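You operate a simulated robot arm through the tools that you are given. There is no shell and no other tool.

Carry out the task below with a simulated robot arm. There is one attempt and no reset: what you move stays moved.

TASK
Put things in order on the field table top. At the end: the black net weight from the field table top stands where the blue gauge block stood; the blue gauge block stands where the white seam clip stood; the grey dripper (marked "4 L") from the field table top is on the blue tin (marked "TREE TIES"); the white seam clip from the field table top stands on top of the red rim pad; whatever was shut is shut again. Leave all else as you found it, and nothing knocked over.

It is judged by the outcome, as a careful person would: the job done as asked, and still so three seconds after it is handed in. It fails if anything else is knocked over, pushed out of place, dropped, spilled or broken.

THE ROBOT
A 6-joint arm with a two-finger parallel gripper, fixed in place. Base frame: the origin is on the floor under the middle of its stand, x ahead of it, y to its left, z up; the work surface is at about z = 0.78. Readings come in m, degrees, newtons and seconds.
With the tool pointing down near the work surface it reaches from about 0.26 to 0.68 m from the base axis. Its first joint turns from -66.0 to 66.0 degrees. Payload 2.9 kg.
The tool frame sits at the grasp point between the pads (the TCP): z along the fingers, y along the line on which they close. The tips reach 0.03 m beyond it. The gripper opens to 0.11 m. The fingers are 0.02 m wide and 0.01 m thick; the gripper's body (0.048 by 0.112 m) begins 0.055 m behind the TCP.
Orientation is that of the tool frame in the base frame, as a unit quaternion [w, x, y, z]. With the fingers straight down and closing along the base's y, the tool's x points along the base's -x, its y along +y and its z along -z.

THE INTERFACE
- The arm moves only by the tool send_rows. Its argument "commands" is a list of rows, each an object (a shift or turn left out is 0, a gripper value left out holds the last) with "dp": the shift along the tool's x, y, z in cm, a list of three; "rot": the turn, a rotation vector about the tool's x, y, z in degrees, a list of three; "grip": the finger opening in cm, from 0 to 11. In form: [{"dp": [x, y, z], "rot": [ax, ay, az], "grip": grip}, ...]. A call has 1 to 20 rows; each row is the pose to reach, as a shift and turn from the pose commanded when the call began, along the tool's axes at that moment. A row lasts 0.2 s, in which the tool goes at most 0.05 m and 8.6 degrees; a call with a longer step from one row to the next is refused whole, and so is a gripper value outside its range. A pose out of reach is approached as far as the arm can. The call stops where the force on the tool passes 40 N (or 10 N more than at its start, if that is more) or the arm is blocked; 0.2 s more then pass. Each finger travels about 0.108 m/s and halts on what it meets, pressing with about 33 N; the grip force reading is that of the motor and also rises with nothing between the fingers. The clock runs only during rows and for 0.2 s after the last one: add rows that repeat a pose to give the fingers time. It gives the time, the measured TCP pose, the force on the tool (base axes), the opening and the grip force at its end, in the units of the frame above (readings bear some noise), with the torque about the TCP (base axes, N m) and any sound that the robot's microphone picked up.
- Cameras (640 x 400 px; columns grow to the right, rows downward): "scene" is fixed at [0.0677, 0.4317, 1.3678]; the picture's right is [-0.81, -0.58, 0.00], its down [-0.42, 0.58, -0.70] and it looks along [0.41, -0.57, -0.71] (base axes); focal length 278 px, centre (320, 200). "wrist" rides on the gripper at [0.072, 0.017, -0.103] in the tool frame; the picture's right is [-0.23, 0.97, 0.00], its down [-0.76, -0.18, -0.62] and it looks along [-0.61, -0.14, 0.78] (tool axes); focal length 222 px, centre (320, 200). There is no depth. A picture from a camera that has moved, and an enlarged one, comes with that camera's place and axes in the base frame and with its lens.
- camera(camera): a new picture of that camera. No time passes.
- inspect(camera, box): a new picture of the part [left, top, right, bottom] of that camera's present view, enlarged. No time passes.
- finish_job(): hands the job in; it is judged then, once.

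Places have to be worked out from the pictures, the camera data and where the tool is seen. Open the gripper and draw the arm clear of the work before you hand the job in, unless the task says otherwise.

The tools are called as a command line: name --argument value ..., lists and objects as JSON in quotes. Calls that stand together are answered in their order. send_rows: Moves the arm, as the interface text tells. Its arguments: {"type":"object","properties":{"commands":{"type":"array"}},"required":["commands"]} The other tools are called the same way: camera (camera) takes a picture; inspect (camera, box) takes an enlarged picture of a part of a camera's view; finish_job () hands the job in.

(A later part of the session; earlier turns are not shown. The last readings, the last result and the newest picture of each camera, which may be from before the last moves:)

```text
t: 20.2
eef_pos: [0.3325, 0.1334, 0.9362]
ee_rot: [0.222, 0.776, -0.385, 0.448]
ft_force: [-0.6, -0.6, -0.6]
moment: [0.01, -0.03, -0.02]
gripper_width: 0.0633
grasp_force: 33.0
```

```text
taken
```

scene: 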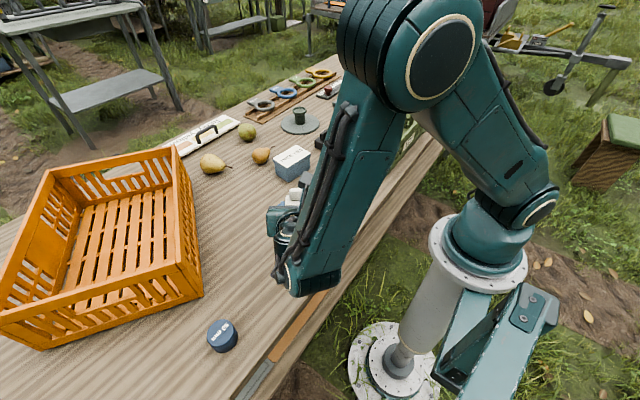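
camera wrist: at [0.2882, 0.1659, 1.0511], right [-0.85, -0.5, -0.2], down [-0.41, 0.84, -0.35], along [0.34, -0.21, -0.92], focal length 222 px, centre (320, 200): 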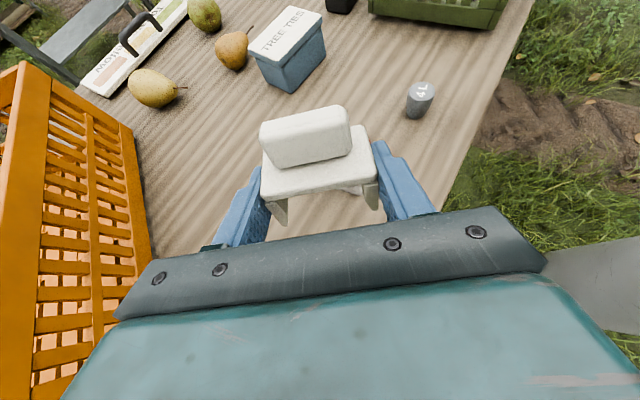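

Now the wrist is on the robot's side, well clear of the crate, with the clip still held. I lower toward a free spot near (0.335, 0.155), stopping just above the table.

send_rows --commands '[{"dp": [-1.9, -0.23, 0.54]}, {"dp": [-3.8, -0.46, 1.08]}, {"dp": [-5.7, -0.69, 1.62]}, {"dp": [-7.6, -0.92, 2.17]}, {"dp": [-9.5, -1.14, 2.71]}, {"dp": [-10.5, -1.26, 3.0]}, {"dp": [-11.0, -1.32, 3.13]}, {"dp": [-11.0, -1.32, 3.13]}]'

camera --camera "wrist"

camera --camera "scene"

inspect --camera "scene" --box '[220, 180, 360, 290]'

```text
t: 22.0
eef_pos: [0.3272, 0.1641, 0.8255]
ee_rot: [0.223, 0.775, -0.387, 0.447]
ft_force: [0.7, -0.7, -0.5]
moment: [-0.03, -0.01, 0.01]
gripper_width: 0.0632
grasp_force: 33.2
```

```text
taken
camera wrist: at [0.2822, 0.1961, 0.9401], right [-0.85, -0.5, -0.2], down [-0.41, 0.84, -0.35], along [0.34, -0.21, -0.92], focal length 222 px, centre (320, 200)
```

wrist: 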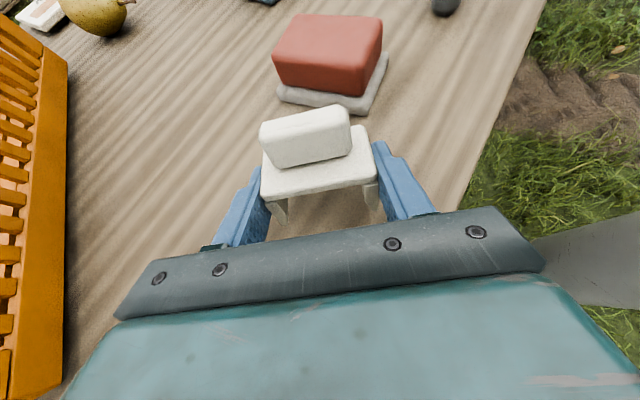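

```text
taken
```

scene: 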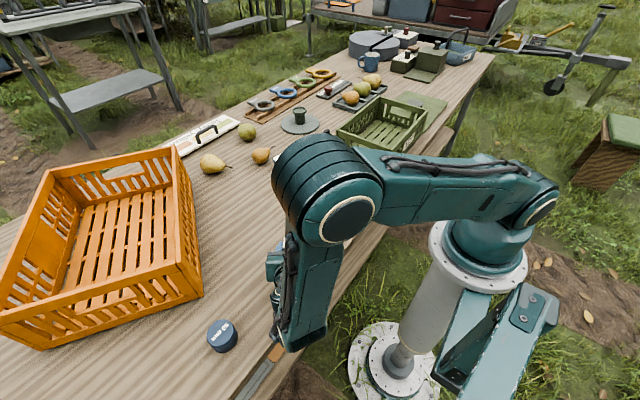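

```text
3.64 times, centred on (290, 235) of scene
camera zoom: at [0.0677, 0.4317, 1.3678], right [-0.81, -0.58, 0.0], down [-0.42, 0.58, -0.7], along [0.41, -0.57, -0.71], focal length 1012 px, centre (429, 73)
```

zoom: 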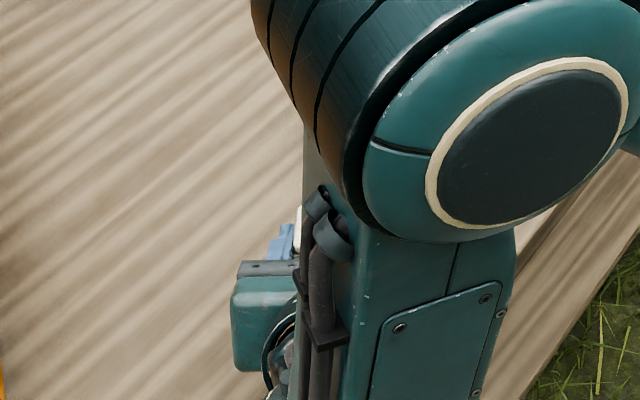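

About 1 cm remains to the table by my estimate. I lower 0.7 cm in small steps, then watch the force.

send_rows --commands '[{"dp": [-0.17, 0, 0.1]}, {"dp": [-0.35, 0, 0.2]}, {"dp": [-0.52, 0, 0.3]}, {"dp": [-0.61, 0, 0.35]}, {"dp": [-0.61, 0, 0.35]}]'

inspect --camera "wrist" --box '[220, 80, 420, 230]'

```text
t: 23.2
eef_pos: [0.3272, 0.1643, 0.8197]
ee_rot: [0.223, 0.776, -0.386, 0.447]
ft_force: [0.0, 0.2, -1.0]
moment: [0.03, 0.01, -0.01]
gripper_width: 0.0634
grasp_force: 32.9
```

```text
2.67 times, centred on (320, 155) of wrist
camera zoom: at [0.2826, 0.196, 0.9334], right [-0.85, -0.5, -0.2], down [-0.41, 0.84, -0.35], along [0.34, -0.21, -0.92], focal length 592 px, centre (320, 320)
```

zoom: 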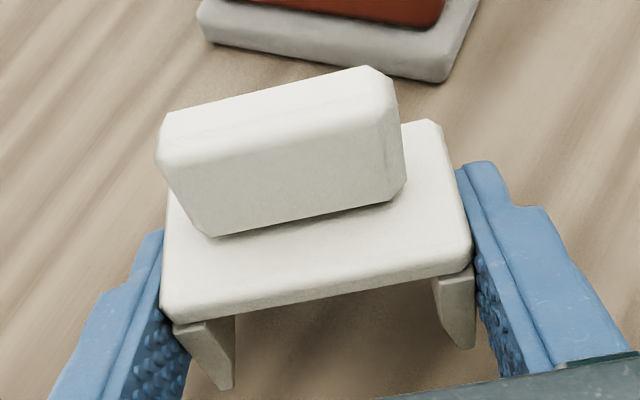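

No contact yet (force about zero). I continue down in 1 mm steps.

send_rows --commands '[{"dp": [-0.09, 0, 0.05]}, {"dp": [-0.17, 0, 0.1]}, {"dp": [-0.26, 0, 0.15]}, {"dp": [-0.26, 0, 0.15]}]'

```text
t: 24.2
eef_pos: [0.3275, 0.1643, 0.8159]
ee_rot: [0.223, 0.775, -0.386, 0.448]
ft_force: [0.3, -1.1, -0.2]
moment: [-0.02, 0.02, -0.03]
gripper_width: 0.0632
grasp_force: 33.2
```

Still no contact; I keep stepping down gently.

send_rows --commands '[{"dp": [-0.09, 0, 0.05]}, {"dp": [-0.17, 0, 0.1]}, {"dp": [-0.17, 0, 0.1]}]'

camera --camera "wrist"

```text
t: 25.0
eef_pos: [0.328, 0.163, 0.8138]
ee_rot: [0.223, 0.775, -0.387, 0.447]
ft_force: [0.4, 0.6, -0.6]
moment: [0.0, 0.02, 0.01]
gripper_width: 0.0632
grasp_force: 33.0
```

```text
taken
camera wrist: at [0.2824, 0.196, 0.9285], right [-0.85, -0.5, -0.2], down [-0.41, 0.84, -0.35], along [0.34, -0.21, -0.92], focal length 222 px, centre (320, 200)
```

wrist: 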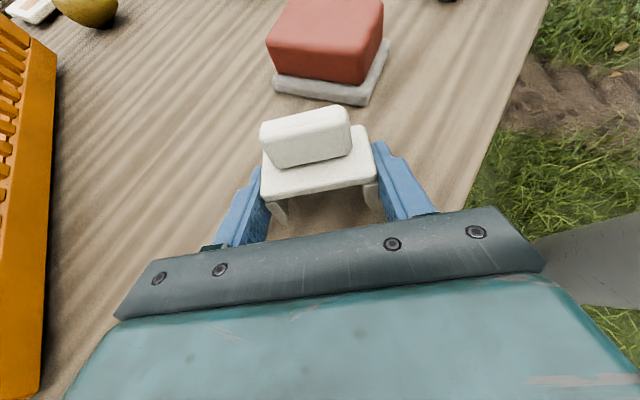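

I continue in small steps while watching for contact force.

send_rows --commands '[{"dp": [-0.09, 0, 0.05]}, {"dp": [-0.17, 0, 0.1]}, {"dp": [-0.17, 0, 0.1]}]'

inspect --camera "wrist" --box '[240, 90, 400, 230]'

inspect --camera "scene" --box '[240, 200, 340, 280]'

```text
t: 25.8
eef_pos: [0.3278, 0.1643, 0.8113]
ee_rot: [0.223, 0.775, -0.387, 0.447]
ft_force: [-0.3, 0.0, 1.0]
moment: [-0.01, 0.04, 0.02]
gripper_width: 0.0632
grasp_force: 33.4
```

```text
2.86 times, centred on (320, 160) of wrist
camera zoom: at [0.2825, 0.1962, 0.926], right [-0.85, -0.5, -0.2], down [-0.41, 0.84, -0.35], along [0.34, -0.21, -0.92], focal length 635 px, centre (320, 314)
```

zoom: 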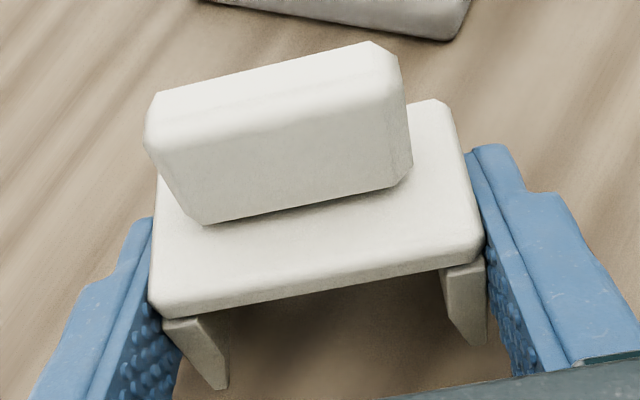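

```text
5.00 times, centred on (290, 240) of scene
camera zoom: at [0.0677, 0.4317, 1.3678], right [-0.81, -0.58, 0.0], down [-0.42, 0.58, -0.7], along [0.41, -0.57, -0.71], focal length 1391 px, centre (470, 0)
```

zoom: 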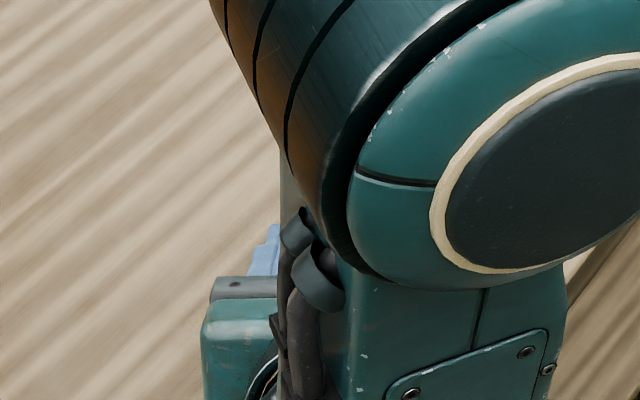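

Geometry puts the lower foot edge about at the table now. I go down another 2 mm and read the force.

send_rows --commands '[{"dp": [-0.09, 0, 0.05]}, {"dp": [-0.17, 0, 0.1]}, {"dp": [-0.17, 0, 0.1]}, {"dp": [-0.17, 0, 0.1]}]'

```text
t: 26.8
eef_pos: [0.3275, 0.1628, 0.8107]
ee_rot: [0.224, 0.773, -0.387, 0.449]
ft_force: [1.3, 3.2, 19.9]
moment: [-0.46, -0.23, 0.06]
gripper_width: 0.0629
grasp_force: 32.8
```

Contact is made (20 N, located at the clip's lower foot edge). I relieve 1 mm, then open so the clip settles upright.

send_rows --commands '[{"dp": [0.09, 0, -0.05]}, {"dp": [0.09, 0, -0.05], "grip": 7}, {"dp": [0.09, 0, -0.05], "grip": 8.5}, {"dp": [0.09, 0, -0.05], "grip": 8.5}, {"dp": [0.09, 0, -0.05], "grip": 8.5}]'

camera --camera "wrist"

inspect --camera "wrist" --box '[240, 90, 400, 230]'

```text
t: 28.0
eef_pos: [0.3277, 0.163, 0.8109]
ee_rot: [0.222, 0.776, -0.386, 0.448]
ft_force: [-0.7, -0.5, -0.6]
moment: [0.0, -0.02, 0.0]
gripper_width: 0.0851
grasp_force: 0.1
```

```text
taken
camera wrist: at [0.2818, 0.1956, 0.9255], right [-0.85, -0.5, -0.2], down [-0.41, 0.84, -0.35], along [0.34, -0.21, -0.92], focal length 222 px, centre (320, 200)
```

wrist: 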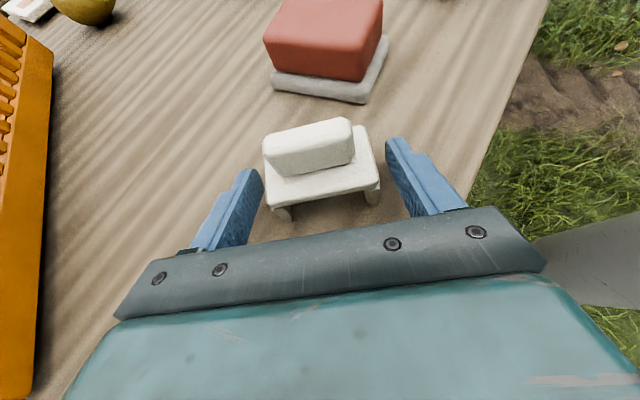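

```text
2.86 times, centred on (320, 160) of wrist
camera zoom: at [0.2818, 0.1956, 0.9255], right [-0.85, -0.5, -0.2], down [-0.41, 0.84, -0.35], along [0.34, -0.21, -0.92], focal length 635 px, centre (320, 314)
```

zoom: 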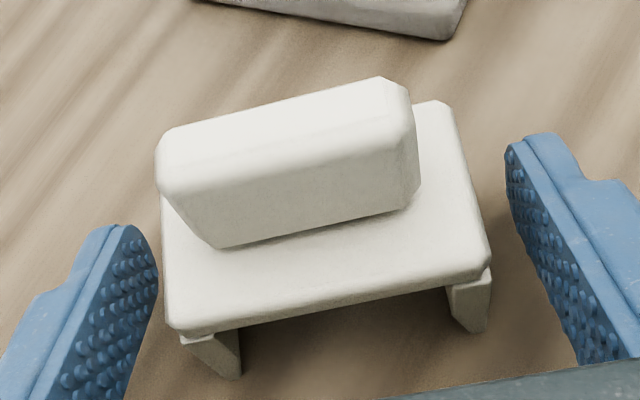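

The clip has settled upright on its legs. I retreat straight back along the tool axis, then rise.

send_rows --commands '[{"dp": [0, 0, -1.5]}, {"dp": [0, 0, -4]}, {"dp": [0, 0, -7]}, {"dp": [1.5, 0, -9]}, {"dp": [4.5, 0, -10]}, {"dp": [7.5, 0, -11]}, {"dp": [10, 0, -12]}, {"dp": [10, 0, -12]}]'

camera --camera "wrist"

camera --camera "scene"

```text
t: 29.8
eef_pos: [0.3304, 0.1905, 0.9571]
ee_rot: [0.224, 0.774, -0.386, 0.448]
ft_force: [-0.1, 0.6, 0.1]
moment: [-0.01, -0.02, 0.01]
gripper_width: 0.0851
grasp_force: 0.0
out of reach, approached as far as the arm can: row 2, 3, 4, 5, 6, 7, 8
```

```text
taken
camera wrist: at [0.2853, 0.2226, 1.0723], right [-0.85, -0.5, -0.2], down [-0.41, 0.84, -0.35], along [0.34, -0.21, -0.92], focal length 222 px, centre (320, 200)
```

wrist: 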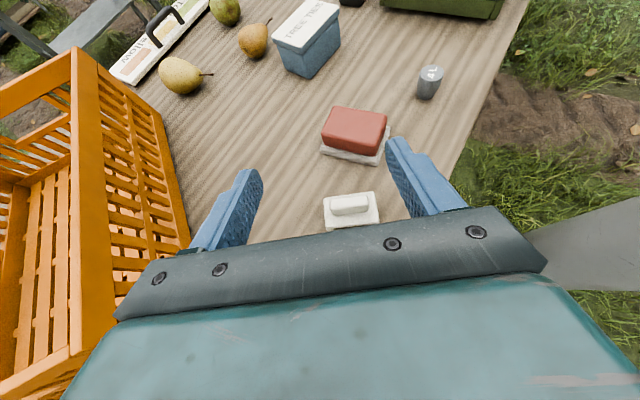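

```text
taken
```

scene: 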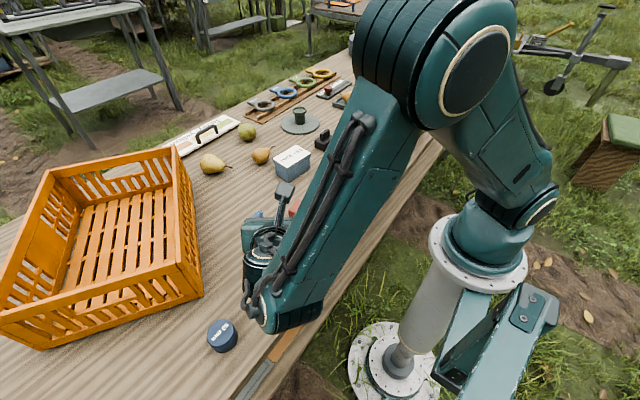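

The clip stands upright at about (0.34, 0.15). I now bring the tool back to vertical, staying high.

send_rows --commands '[{"rot": [0, -7.5, 0]}, {"rot": [0, -15, 0]}, {"rot": [0, -22.5, 0]}, {"rot": [0, -30, 0]}, {"rot": [0, -37.5, 0]}, {"rot": [0, -45, 0]}, {"rot": [0, -52.5, 0]}, {"rot": [0, -60, 0]}, {"rot": [0, -60, 0]}]'

```text
t: 31.8
eef_pos: [0.3275, 0.1872, 0.9566]
ee_rot: [0.0, 0.895, -0.447, -0.001]
ft_force: [0.4, 0.2, -0.5]
moment: [0.0, 0.0, 0.03]
gripper_width: 0.0849
grasp_force: 0.1
```

Tool is vertical again. I yaw back by 90° so the fingers close across the clip's narrow width, then look.

send_rows --commands '[{"rot": [0, 0, 8.2]}, {"rot": [0, 0, 16.4]}, {"rot": [0, 0, 24.6]}, {"rot": [0, 0, 32.8]}, {"rot": [0, 0, 41]}, {"rot": [0, 0, 49.2]}, {"rot": [0, 0, 57.4]}, {"rot": [0, 0, 65.6]}, {"rot": [0, 0, 73.8]}, {"rot": [0, 0, 82]}, {"rot": [0, 0, 90]}, {"rot": [0, 0, 90]}]'

camera --camera "wrist"

inspect --camera "scene" --box '[240, 180, 368, 270]'

```text
t: 34.4
eef_pos: [0.3288, 0.1878, 0.9544]
ee_rot: [0.0, -0.317, 0.949, 0.0]
ft_force: [0.0, -0.6, -0.1]
moment: [-0.03, 0.01, 0.02]
gripper_width: 0.0848
grasp_force: 0.0
```

```text
taken
camera wrist: at [0.2606, 0.1576, 1.0582], right [-0.4, 0.92, 0.0], down [0.72, 0.31, 0.62], along [0.57, 0.25, -0.78], focal length 222 px, centre (320, 200)
```

wrist: 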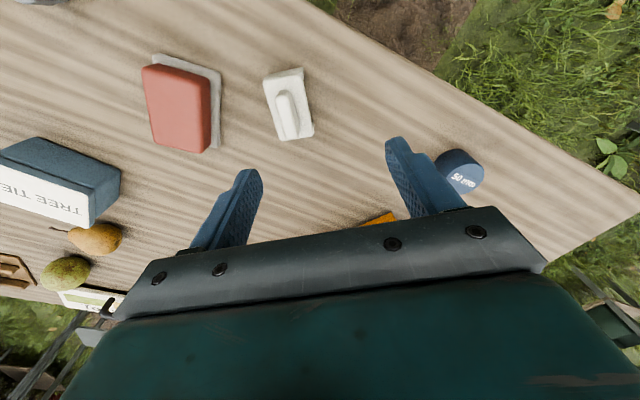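

```text
4.44 times, centred on (304, 225) of scene
camera zoom: at [0.0677, 0.4317, 1.3678], right [-0.81, -0.58, 0.0], down [-0.42, 0.58, -0.7], along [0.41, -0.57, -0.71], focal length 1236 px, centre (391, 89)
```

zoom: 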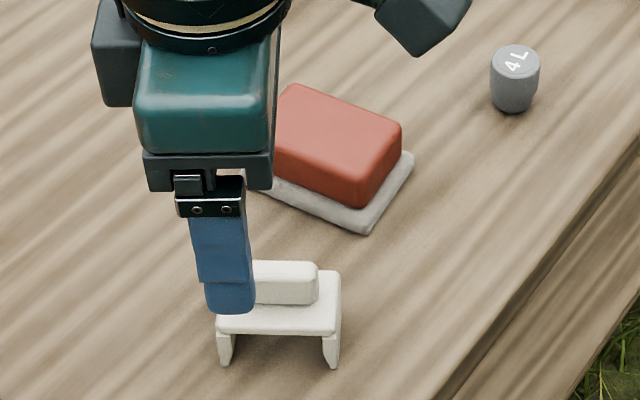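

The clip stands properly. I zoom in on the clip and the rim pad to measure both.

inspect --camera "wrist" --box '[230, 50, 350, 150]'

inspect --camera "wrist" --box '[120, 40, 250, 165]'

```text
4.00 times, centred on (290, 100) of wrist
camera zoom: at [0.2606, 0.1576, 1.0582], right [-0.4, 0.92, 0.0], down [0.72, 0.31, 0.62], along [0.57, 0.25, -0.78], focal length 888 px, centre (440, 600)
```

zoom: 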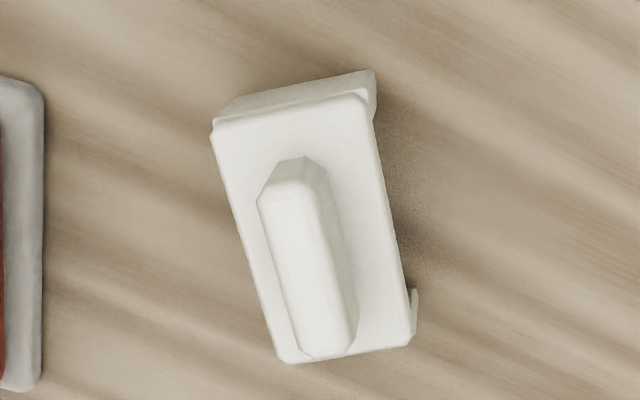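

```text
3.20 times, centred on (185, 102) of wrist
camera zoom: at [0.2606, 0.1576, 1.0582], right [-0.4, 0.92, 0.0], down [0.72, 0.31, 0.62], along [0.57, 0.25, -0.78], focal length 711 px, centre (752, 512)
```

zoom: 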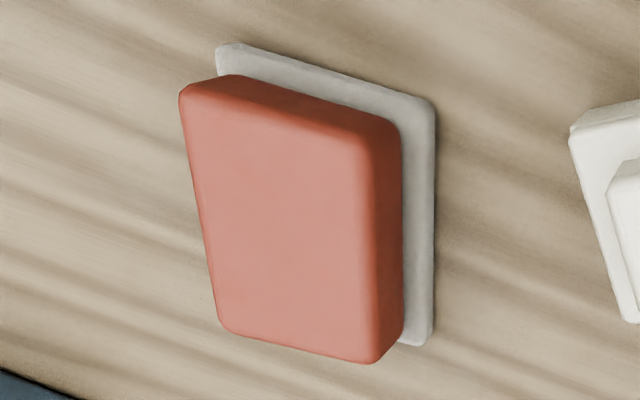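

Clip: centre (0.340, 0.158), axis 33°, upright. I move above it, align the yaw, and partially descend with the fingers at 6 cm.

send_rows --commands '[{"dp": [0.3, -1.2, 2.0], "rot": [0, 0, 2], "grip": 7.5}, {"dp": [0.6, -2.4, 4.0], "rot": [0, 0, 4], "grip": 6.5}, {"dp": [0.83, -3.04, 6.0], "rot": [0, 0, 4], "grip": 6.2}, {"dp": [0.83, -3.04, 7.0], "rot": [0, 0, 4], "grip": 6.2}, {"dp": [0.83, -3.04, 7.0], "rot": [0, 0, 4], "grip": 6.2}]'

camera --camera "wrist"

inspect --camera "wrist" --box '[220, 80, 420, 205]'

inspect --camera "scene" --box '[230, 180, 358, 270]'

```text
t: 35.6
eef_pos: [0.3401, 0.1582, 0.8859]
ee_rot: [0.001, -0.284, 0.959, 0.0]
ft_force: [0.9, -1.0, -0.8]
moment: [-0.05, -0.01, -0.04]
gripper_width: 0.062
grasp_force: 0.1
```

```text
taken
camera wrist: at [0.2695, 0.1329, 0.989], right [-0.34, 0.94, 0.0], down [0.74, 0.27, 0.62], along [0.59, 0.21, -0.78], focal length 222 px, centre (320, 200)
```

wrist: 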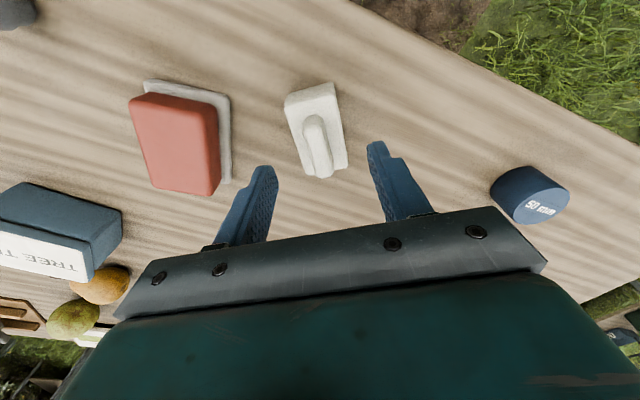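

```text
3.20 times, centred on (320, 142) of wrist
camera zoom: at [0.2695, 0.1329, 0.989], right [-0.34, 0.94, 0.0], down [0.74, 0.27, 0.62], along [0.59, 0.21, -0.78], focal length 711 px, centre (320, 384)
```

zoom: 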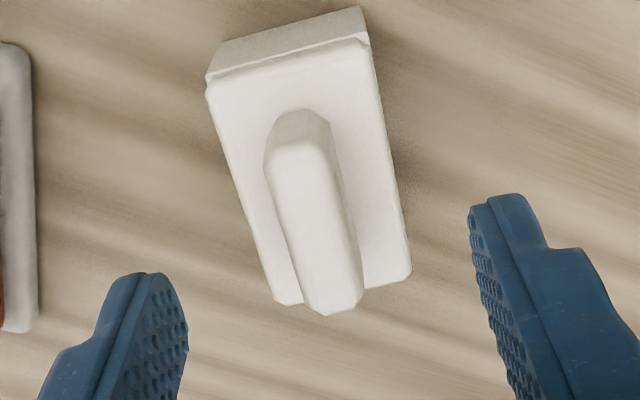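

```text
4.44 times, centred on (294, 225) of scene
camera zoom: at [0.0677, 0.4317, 1.3678], right [-0.81, -0.58, 0.0], down [-0.42, 0.58, -0.7], along [0.41, -0.57, -0.71], focal length 1236 px, centre (436, 89)
```

zoom: 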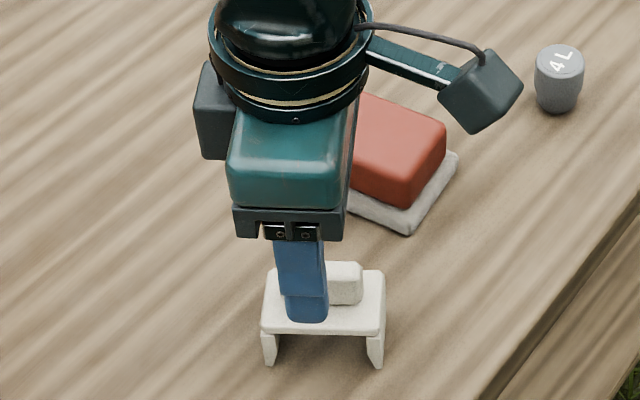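

Centre (0.3404, 0.1574), axis 33.4° — aligned with the tool to within a millimetre. I descend so the pads straddle the plate itself (TCP z≈0.818), then close on the 38 mm width.

send_rows --commands '[{"dp": [0, 0, 2.0]}, {"dp": [0, 0, 4.0]}, {"dp": [0, 0, 5.8]}, {"dp": [0, 0, 6.8]}, {"dp": [0, 0, 6.8]}]'

inspect --camera "wrist" --box '[220, 80, 420, 205]'

inspect --camera "scene" --box '[230, 200, 358, 290]'

```text
t: 36.8
eef_pos: [0.3394, 0.1585, 0.8166]
ee_rot: [-0.001, -0.284, 0.959, 0.0]
ft_force: [-0.4, -0.4, 0.3]
moment: [0.03, 0.02, 0.0]
gripper_width: 0.062
grasp_force: 0.1
```

```text
3.20 times, centred on (320, 142) of wrist
camera zoom: at [0.2704, 0.1334, 0.9207], right [-0.34, 0.94, 0.0], down [0.74, 0.27, 0.62], along [0.59, 0.21, -0.78], focal length 711 px, centre (320, 384)
```

zoom: 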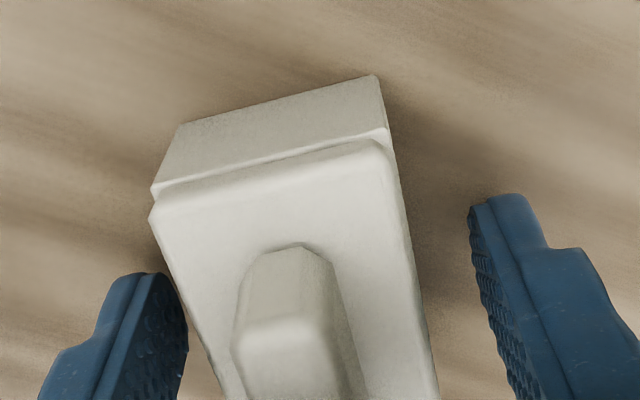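

```text
4.44 times, centred on (294, 245) of scene
camera zoom: at [0.0677, 0.4317, 1.3678], right [-0.81, -0.58, 0.0], down [-0.42, 0.58, -0.7], along [0.41, -0.57, -0.71], focal length 1236 px, centre (436, 0)
```

zoom: 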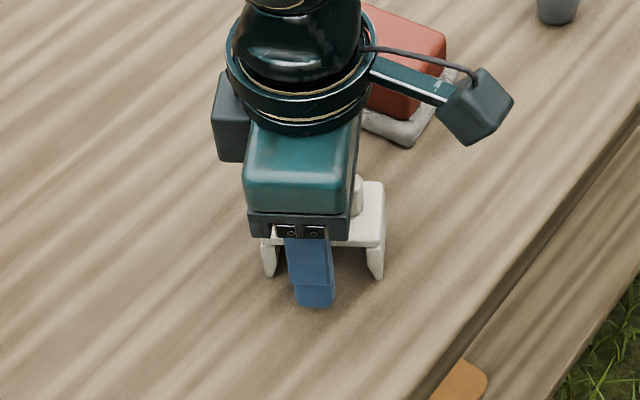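

Fingers are on both sides of the plate near the table with no contact. I close firmly, wait, then lift slowly 3 cm.

send_rows --commands '[{"grip": 4}, {"grip": 2}, {"grip": 2}, {"grip": 2}]'

inspect --camera "wrist" --box '[220, 80, 420, 205]'

```text
t: 37.8
eef_pos: [0.3378, 0.1596, 0.8171]
ee_rot: [0.0, -0.283, 0.959, 0.0]
ft_force: [0.4, 0.0, -0.6]
moment: [0.0, -0.02, -0.02]
gripper_width: 0.0389
grasp_force: 32.9
```

```text
3.20 times, centred on (320, 142) of wrist
camera zoom: at [0.2703, 0.1334, 0.9208], right [-0.34, 0.94, 0.0], down [0.74, 0.27, 0.62], along [0.59, 0.21, -0.78], focal length 711 px, centre (320, 384)
```

zoom: 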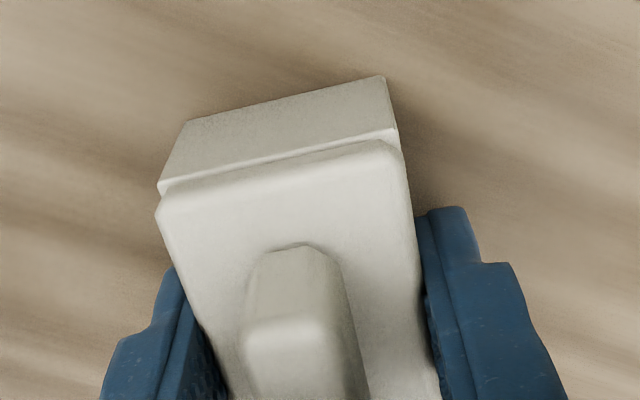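

Gripped at 38.9 mm. I lift slowly and verify the hold.

send_rows --commands '[{"dp": [0, 0, -0.4]}, {"dp": [0, 0, -1.0]}, {"dp": [0, 0, -1.8]}, {"dp": [0, 0, -2.8]}, {"dp": [0, 0, -4.0]}, {"dp": [0, 0, -5.4]}, {"dp": [0, 0, -7.0]}, {"dp": [0, 0, -8.5]}, {"dp": [0, 0, -8.5]}]'

camera --camera "wrist"

inspect --camera "wrist" --box '[120, 30, 320, 165]'

inspect --camera "scene" --box '[230, 180, 358, 270]'

```text
t: 39.8
eef_pos: [0.3407, 0.1577, 0.9043]
ee_rot: [0.0, -0.284, 0.959, 0.0]
ft_force: [0.4, -0.3, 0.3]
moment: [0.01, 0.02, -0.01]
gripper_width: 0.0388
grasp_force: 33.4
```

```text
taken
camera wrist: at [0.271, 0.1338, 1.0067], right [-0.34, 0.94, 0.0], down [0.74, 0.27, 0.62], along [0.59, 0.21, -0.78], focal length 222 px, centre (320, 200)
```

wrist: 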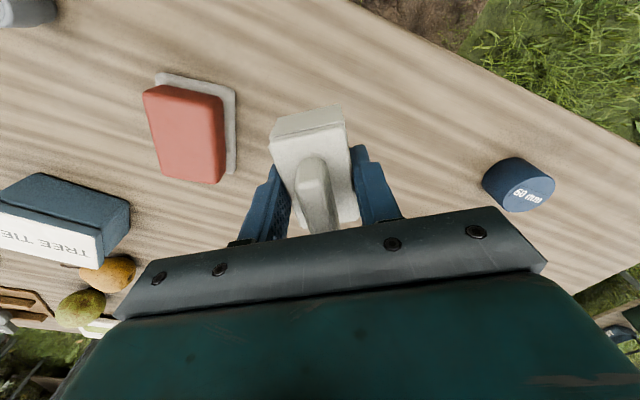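

```text
2.96 times, centred on (220, 98) of wrist
camera zoom: at [0.271, 0.1338, 1.0067], right [-0.34, 0.94, 0.0], down [0.74, 0.27, 0.62], along [0.59, 0.21, -0.78], focal length 658 px, centre (616, 504)
```

zoom: 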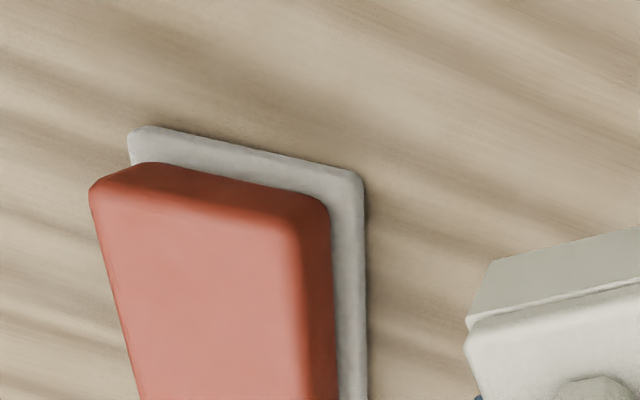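

```text
4.44 times, centred on (294, 225) of scene
camera zoom: at [0.0677, 0.4317, 1.3678], right [-0.81, -0.58, 0.0], down [-0.42, 0.58, -0.7], along [0.41, -0.57, -0.71], focal length 1236 px, centre (436, 89)
```

zoom: 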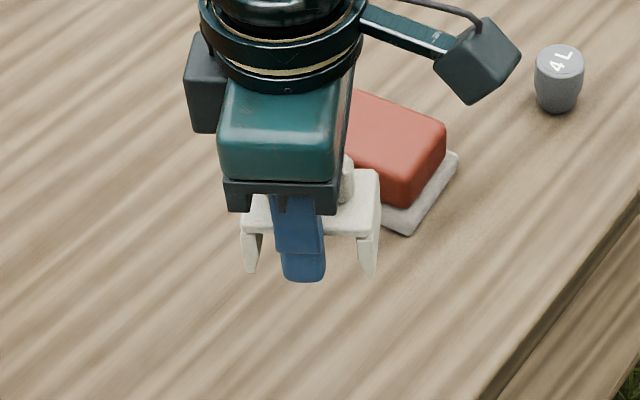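

The clip is held well. The pad computes to centre (0.396, 0.047), long axis ≈ +7°, top z≈0.814. I carry the clip over it, turning the yaw by 26° to align.

send_rows --commands '[{"dp": [0.2, -1.5, 0], "rot": [0, 0, 3]}, {"dp": [0.45, -3.8, 0], "rot": [0, 0, 8]}, {"dp": [0.7, -6.2, 0], "rot": [0, 0, 13]}, {"dp": [1.0, -8.6, 0], "rot": [0, 0, 18]}, {"dp": [1.25, -11.0, 0], "rot": [0, 0, 23]}, {"dp": [1.44, -12.38, 0], "rot": [0, 0, 26]}, {"dp": [1.44, -12.38, 0], "rot": [0, 0, 26]}]'

camera --camera "wrist"

inspect --camera "wrist" --box '[220, 50, 420, 205]'

inspect --camera "scene" --box '[240, 160, 368, 250]'

```text
t: 41.4
eef_pos: [0.3948, 0.0477, 0.9039]
ee_rot: [0.001, -0.06, 0.998, 0.0]
ft_force: [-1.2, 0.2, -1.1]
moment: [0.01, 0.04, -0.01]
gripper_width: 0.0389
grasp_force: 33.1
```

```text
taken
camera wrist: at [0.3216, 0.0548, 1.0076], right [0.11, 0.99, 0.0], down [0.78, -0.08, 0.62], along [0.62, -0.07, -0.78], focal length 222 px, centre (320, 200)
```

wrist: 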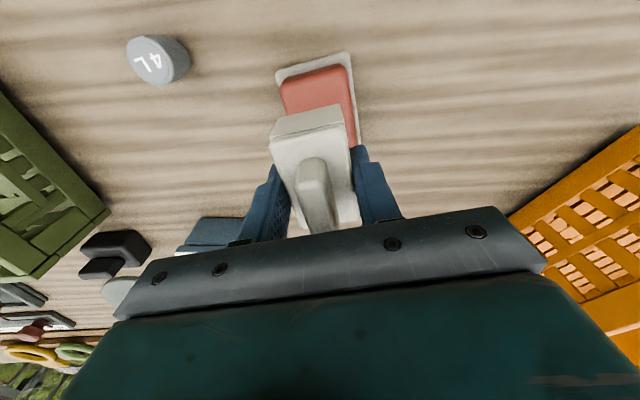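

```text
2.58 times, centred on (320, 128) of wrist
camera zoom: at [0.3216, 0.0548, 1.0076], right [0.11, 0.99, 0.0], down [0.78, -0.08, 0.62], along [0.62, -0.07, -0.78], focal length 573 px, centre (320, 387)
```

zoom: 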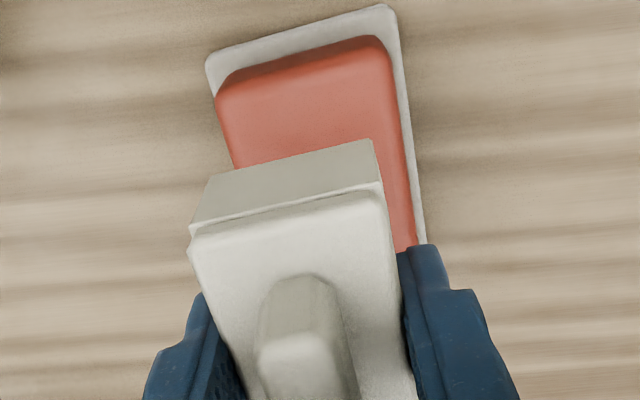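

```text
4.44 times, centred on (304, 205) of scene
camera zoom: at [0.0678, 0.4317, 1.3678], right [-0.81, -0.58, 0.0], down [-0.42, 0.58, -0.7], along [0.41, -0.57, -0.71], focal length 1236 px, centre (391, 178)
```

zoom: 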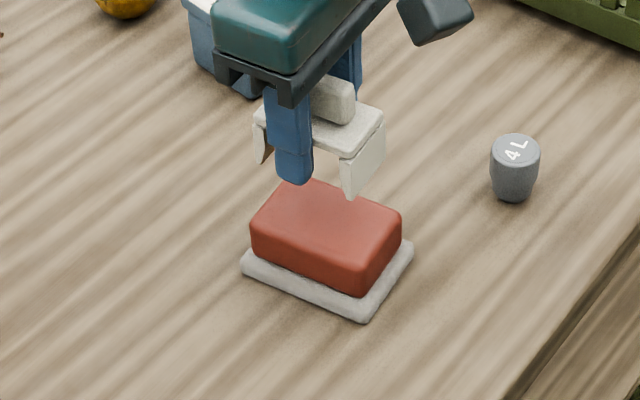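

Clip centre ≈ (0.395, 0.048) at 8°, pad centre ≈ (0.394, 0.049) at 7.5° — well aligned. I lower to about 1 cm above the pad.

send_rows --commands '[{"dp": [0, 0.1, 1.2]}, {"dp": [0, 0.1, 2.4]}, {"dp": [0, 0.1, 3.4]}, {"dp": [0, 0.1, 4.0]}, {"dp": [0, 0.1, 4.0]}]'

inspect --camera "wrist" --box '[220, 50, 420, 205]'

inspect --camera "scene" --box '[256, 180, 352, 240]'

```text
t: 42.6
eef_pos: [0.3943, 0.0479, 0.8633]
ee_rot: [0.0, -0.061, 0.998, 0.0]
ft_force: [-0.6, -0.9, 0.8]
moment: [0.0, 0.02, 0.01]
gripper_width: 0.0389
grasp_force: 32.8
```

```text
2.58 times, centred on (320, 128) of wrist
camera zoom: at [0.3209, 0.056, 0.9667], right [0.11, 0.99, 0.0], down [0.78, -0.08, 0.62], along [0.62, -0.07, -0.78], focal length 573 px, centre (320, 387)
```

zoom: 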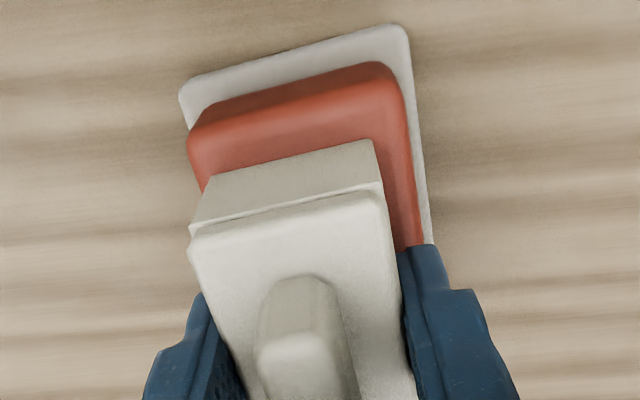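

```text
6.67 times, centred on (304, 210) of scene
camera zoom: at [0.0677, 0.4317, 1.3678], right [-0.81, -0.58, 0.0], down [-0.42, 0.58, -0.7], along [0.41, -0.57, -0.71], focal length 1855 px, centre (427, 133)
```

zoom: 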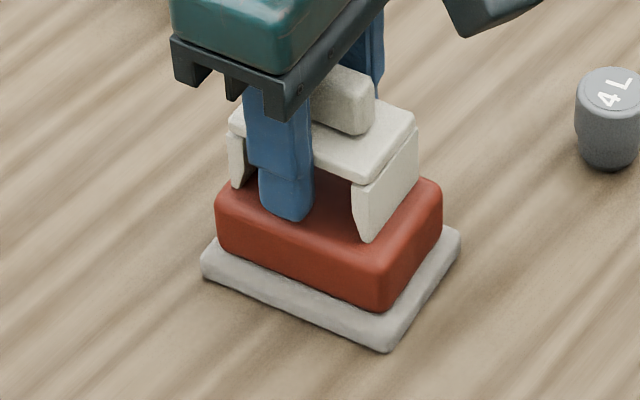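

The feet hover just above the pad, well within its top. I lower in small steps until contact.

send_rows --commands '[{"dp": [0, 0, 0.3]}, {"dp": [0, 0, 0.5]}, {"dp": [0, 0, 0.7]}, {"dp": [0, 0, 0.8]}, {"dp": [0, 0, 0.8]}]'

inspect --camera "scene" --box '[256, 180, 352, 240]'

```text
t: 43.8
eef_pos: [0.3962, 0.048, 0.8557]
ee_rot: [0.002, -0.061, 0.998, 0.0]
ft_force: [-1.0, -1.5, 39.1]
moment: [-0.02, 0.12, 0.01]
gripper_width: 0.0388
grasp_force: 32.8
```

```text
6.67 times, centred on (304, 210) of scene
camera zoom: at [0.0672, 0.4316, 1.3679], right [-0.81, -0.58, 0.0], down [-0.41, 0.58, -0.7], along [0.41, -0.57, -0.71], focal length 1855 px, centre (427, 133)
```

zoom: 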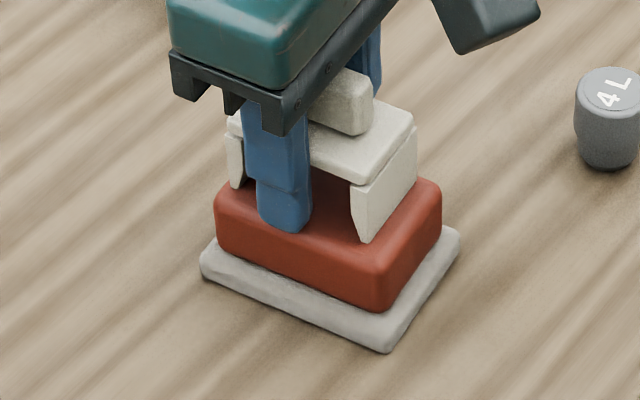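

The clip is in contact (39 N). I relieve 1 mm and open the fingers gently.

send_rows --commands '[{"dp": [0, 0, -0.1]}, {"dp": [0, 0, -0.1]}, {"dp": [0, 0, -0.1], "grip": 4.5}, {"dp": [0, 0, -0.1], "grip": 5.2}, {"dp": [0, 0, -0.1], "grip": 5.8}, {"dp": [0, 0, -0.1], "grip": 5.8}]'

inspect --camera "scene" --box '[256, 180, 352, 240]'

inspect --camera "wrist" --box '[220, 50, 420, 205]'

```text
t: 45.2
eef_pos: [0.3948, 0.0483, 0.855]
ee_rot: [0.0, -0.06, 0.998, 0.0]
ft_force: [0.0, -4.9, 33.4]
moment: [0.76, 0.14, -0.03]
gripper_width: 0.0554
grasp_force: 0.1
```

```text
6.67 times, centred on (304, 210) of scene
camera zoom: at [0.0673, 0.4315, 1.3679], right [-0.81, -0.58, 0.0], down [-0.42, 0.58, -0.7], along [0.41, -0.57, -0.71], focal length 1855 px, centre (427, 133)
```

zoom: 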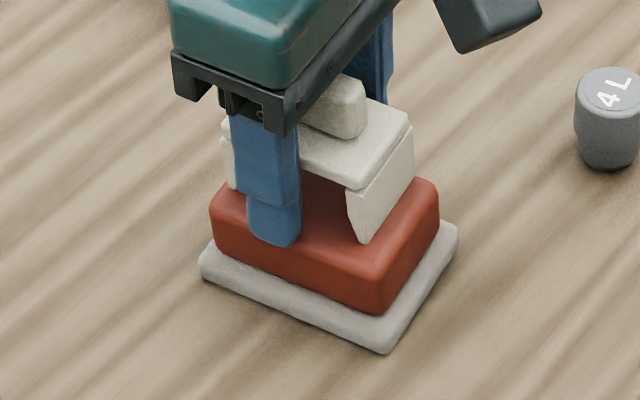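

```text
2.58 times, centred on (320, 128) of wrist
camera zoom: at [0.3214, 0.0558, 0.9593], right [0.11, 0.99, 0.0], down [0.78, -0.08, 0.62], along [0.62, -0.07, -0.78], focal length 573 px, centre (320, 387)
```

zoom: 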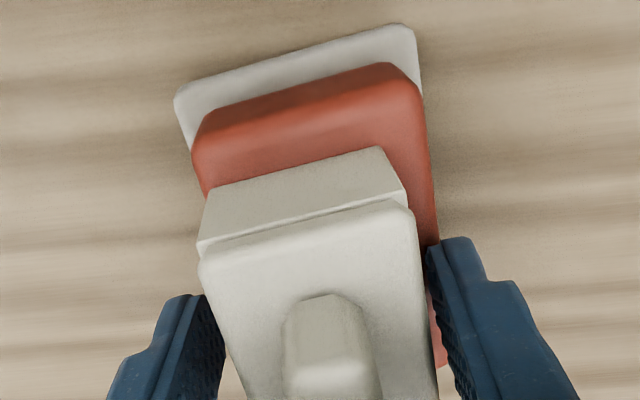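

The +y fingertip is pressing on the pad top, so I lift the open gripper slightly to relieve it.

send_rows --commands '[{"dp": [0, 0, -0.3]}, {"dp": [0, 0, -0.6]}, {"dp": [0, 0, -0.6]}]'

inspect --camera "scene" --box '[256, 180, 352, 240]'

inspect --camera "wrist" --box '[220, 50, 420, 205]'

```text
t: 46.0
eef_pos: [0.3959, 0.0475, 0.8597]
ee_rot: [-0.001, -0.061, 0.998, 0.001]
ft_force: [-0.1, 0.1, 0.1]
moment: [-0.03, 0.01, -0.01]
gripper_width: 0.0581
grasp_force: 0.0
```

```text
6.67 times, centred on (304, 210) of scene
camera zoom: at [0.0677, 0.4317, 1.3678], right [-0.81, -0.58, 0.0], down [-0.42, 0.58, -0.7], along [0.41, -0.57, -0.71], focal length 1855 px, centre (427, 133)
```

zoom: 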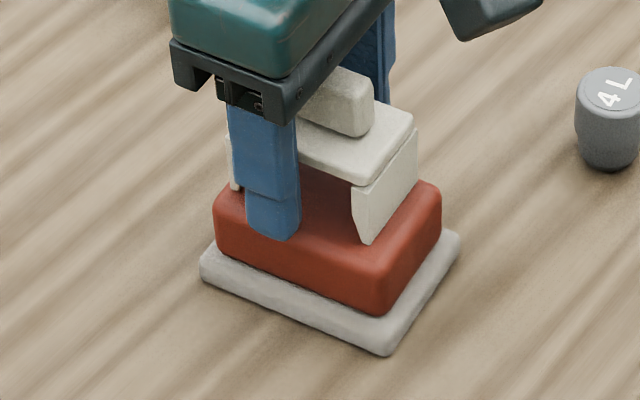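

```text
2.58 times, centred on (320, 128) of wrist
camera zoom: at [0.3216, 0.0558, 0.9645], right [0.11, 0.99, 0.0], down [0.78, -0.08, 0.62], along [0.62, -0.07, -0.78], focal length 573 px, centre (320, 387)
```

zoom: 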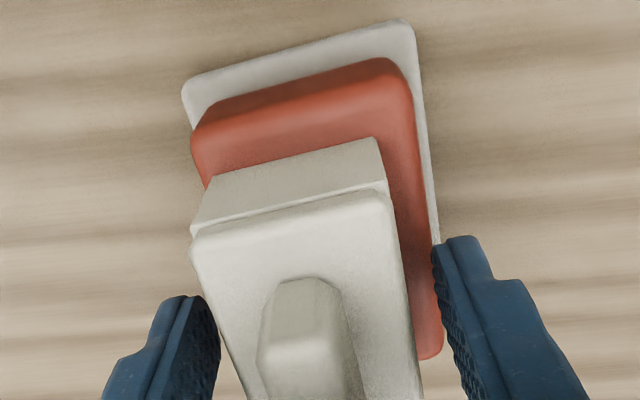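

Force is zero and the clip stands on the pad with its feet inside the pad's top. I rise straight up and check from above.

send_rows --commands '[{"dp": [0, 0, -0.8]}, {"dp": [0, 0, -2.5]}, {"dp": [0, 0, -5.0]}, {"dp": [0, 0, -8.0]}, {"dp": [0, 0, -11.0]}, {"dp": [0, 0, -13.0]}, {"dp": [0, 0, -13.0]}]'

camera --camera "wrist"

inspect --camera "wrist" --box '[240, 30, 400, 150]'

inspect --camera "scene" --box '[256, 180, 352, 240]'

```text
t: 47.6
eef_pos: [0.3947, 0.0493, 0.992]
ee_rot: [0.0, -0.061, 0.998, 0.0]
ft_force: [-0.4, 0.2, 0.3]
moment: [0.0, -0.01, 0.01]
gripper_width: 0.0579
grasp_force: 0.1
```

```text
taken
camera wrist: at [0.3219, 0.056, 1.0959], right [0.11, 0.99, 0.0], down [0.78, -0.08, 0.62], along [0.62, -0.07, -0.78], focal length 222 px, centre (320, 200)
```

wrist: 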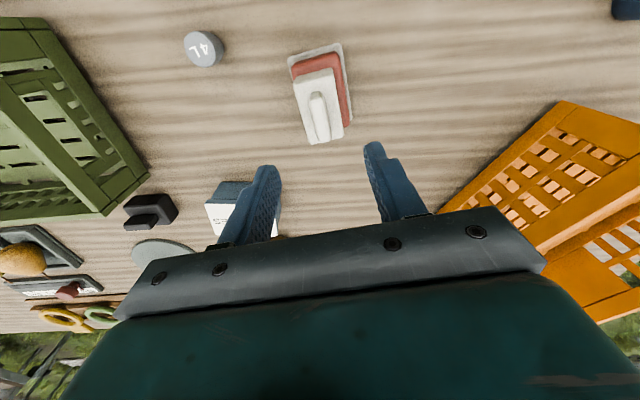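

```text
3.33 times, centred on (320, 90) of wrist
camera zoom: at [0.3219, 0.056, 1.0959], right [0.11, 0.99, 0.0], down [0.78, -0.08, 0.62], along [0.62, -0.07, -0.78], focal length 740 px, centre (320, 567)
```

zoom: 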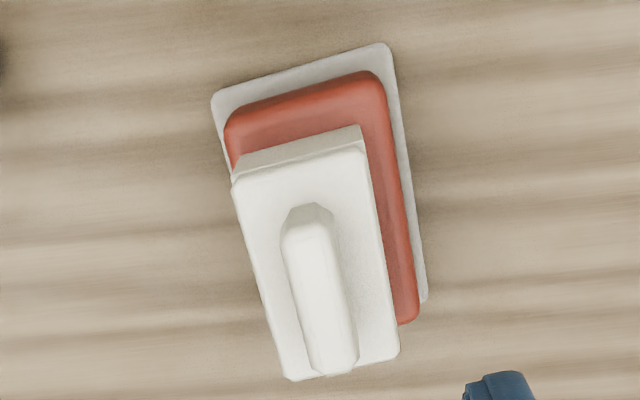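

```text
6.67 times, centred on (304, 210) of scene
camera zoom: at [0.0677, 0.4317, 1.3678], right [-0.81, -0.58, 0.0], down [-0.42, 0.58, -0.7], along [0.41, -0.57, -0.71], focal length 1855 px, centre (427, 133)
```

zoom: 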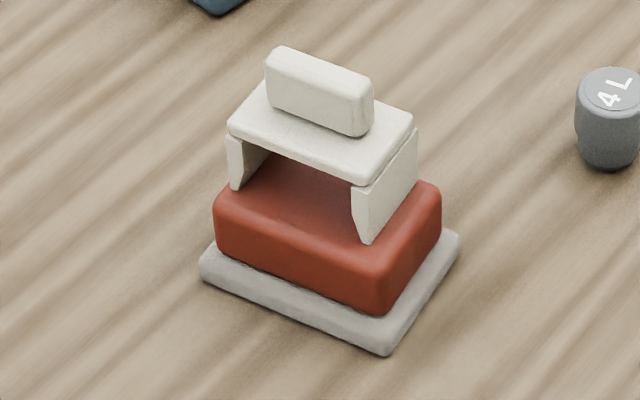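

Clip on pad done. Next is the gauge block: I move across at safe height to above it and look.

send_rows --commands '[{"dp": [0.3, 3, 0]}, {"dp": [0.6, 7, 0]}, {"dp": [0.9, 11, 0], "rot": [0, 0, 2]}, {"dp": [1.2, 15.5, 0], "rot": [0, 0, 4]}, {"dp": [1.5, 20, 0], "rot": [0, 0, 6]}, {"dp": [1.8, 24.5, 0], "rot": [0, 0, 6.9], "grip": 8}, {"dp": [2.1, 29, 0], "rot": [0, 0, 6.9], "grip": 8}, {"dp": [2.4, 32, 0], "rot": [0, 0, 6.9], "grip": 8}, {"dp": [2.4, 33, 1], "rot": [0, 0, 6.9], "grip": 8}, {"dp": [2.4, 33, 1], "rot": [0, 0, 6.9], "grip": 8}]'

camera --camera "wrist"

inspect --camera "wrist" --box '[240, 40, 400, 165]'

camera --camera "scene"

```text
t: 49.8
eef_pos: [0.3319, 0.373, 0.9819]
ee_rot: [0.001, -0.001, 1.0, 0.0]
ft_force: [0.3, -0.5, 0.5]
moment: [0.0, 0.0, 0.01]
gripper_width: 0.0798
grasp_force: 0.1
```

```text
taken
camera wrist: at [0.2596, 0.3889, 1.0855], right [0.23, 0.97, 0.0], down [0.76, -0.18, 0.62], along [0.61, -0.14, -0.78], focal length 222 px, centre (320, 200)
```

wrist: 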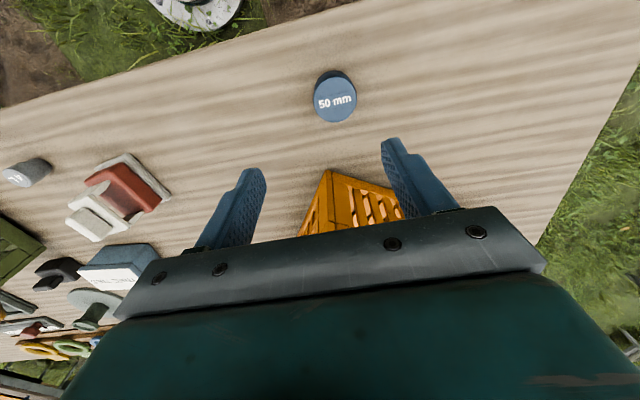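

```text
3.20 times, centred on (320, 102) of wrist
camera zoom: at [0.2596, 0.3889, 1.0855], right [0.23, 0.97, 0.0], down [0.76, -0.18, 0.62], along [0.61, -0.14, -0.78], focal length 711 px, centre (320, 512)
```

zoom: 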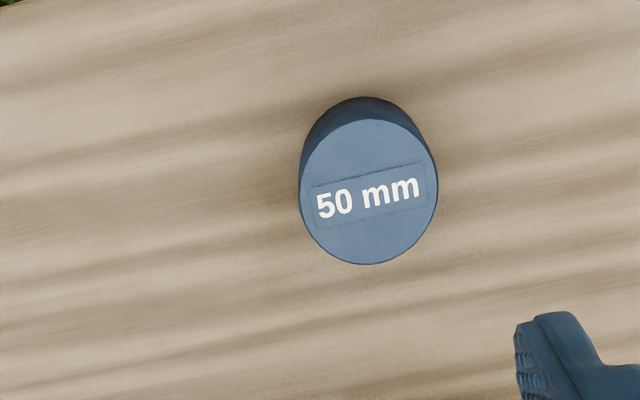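

```text
taken
```

scene: 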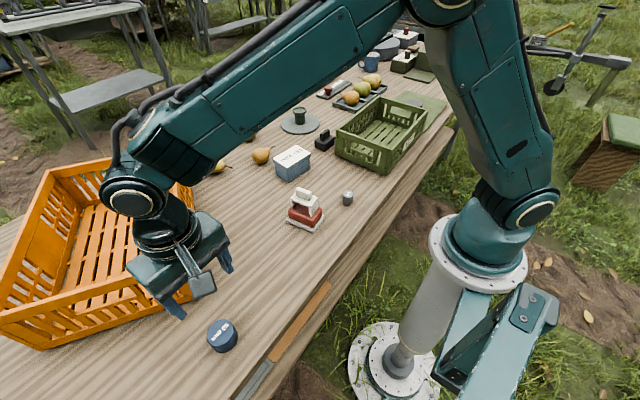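

The gauge block is a ~50 mm cylinder at ≈(0.3315, 0.390), top z≈0.815. I move over it and descend partway to refine.

send_rows --commands '[{"dp": [0, 0.9, 2]}, {"dp": [0, 1.8, 5]}, {"dp": [0, 1.8, 8]}, {"dp": [0, 1.8, 8.5]}, {"dp": [0, 1.8, 8.5]}]'

camera --camera "wrist"

inspect --camera "wrist" --box '[220, 70, 420, 205]'

inspect --camera "scene" --box '[130, 240, 290, 360]'

```text
t: 51.0
eef_pos: [0.3308, 0.3899, 0.8952]
ee_rot: [0.001, 0.0, 1.0, -0.001]
ft_force: [-0.4, -0.2, 0.4]
moment: [0.02, -0.04, 0.0]
gripper_width: 0.0803
grasp_force: 0.0
```

```text
taken
camera wrist: at [0.2591, 0.4066, 0.9992], right [0.23, 0.97, 0.0], down [0.76, -0.18, 0.62], along [0.61, -0.14, -0.78], focal length 222 px, centre (320, 200)
```

wrist: 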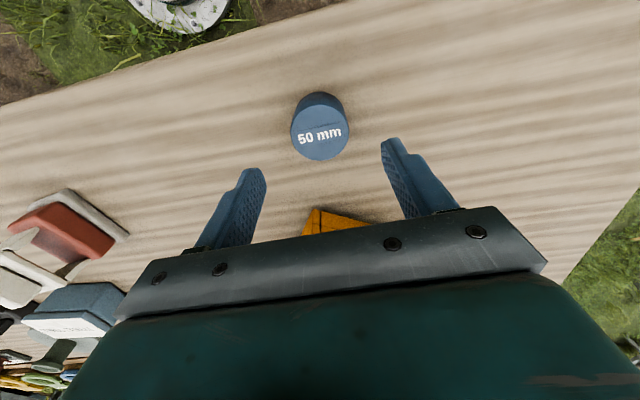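

```text
2.96 times, centred on (320, 138) of wrist
camera zoom: at [0.2591, 0.4066, 0.9992], right [0.23, 0.97, 0.0], down [0.76, -0.18, 0.62], along [0.61, -0.14, -0.78], focal length 658 px, centre (320, 385)
```

zoom: 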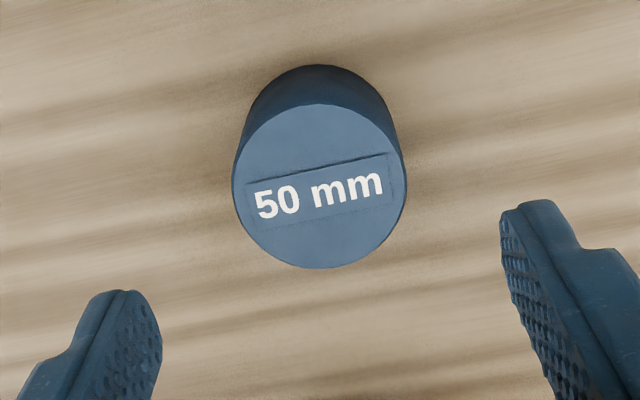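

```text
3.33 times, centred on (210, 300) of scene
camera zoom: at [0.0677, 0.4317, 1.3678], right [-0.81, -0.58, 0.0], down [-0.42, 0.58, -0.7], along [0.41, -0.57, -0.71], focal length 927 px, centre (687, -133)
```

zoom: 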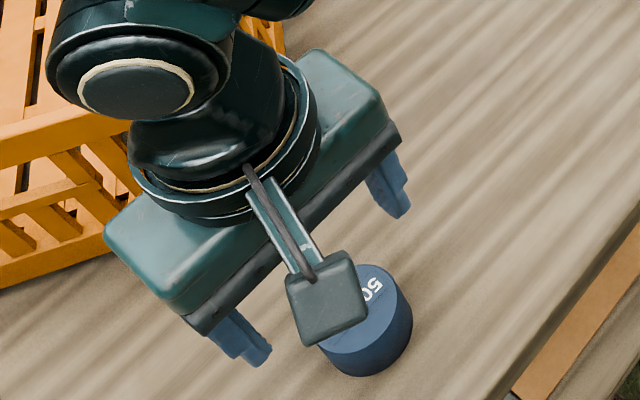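

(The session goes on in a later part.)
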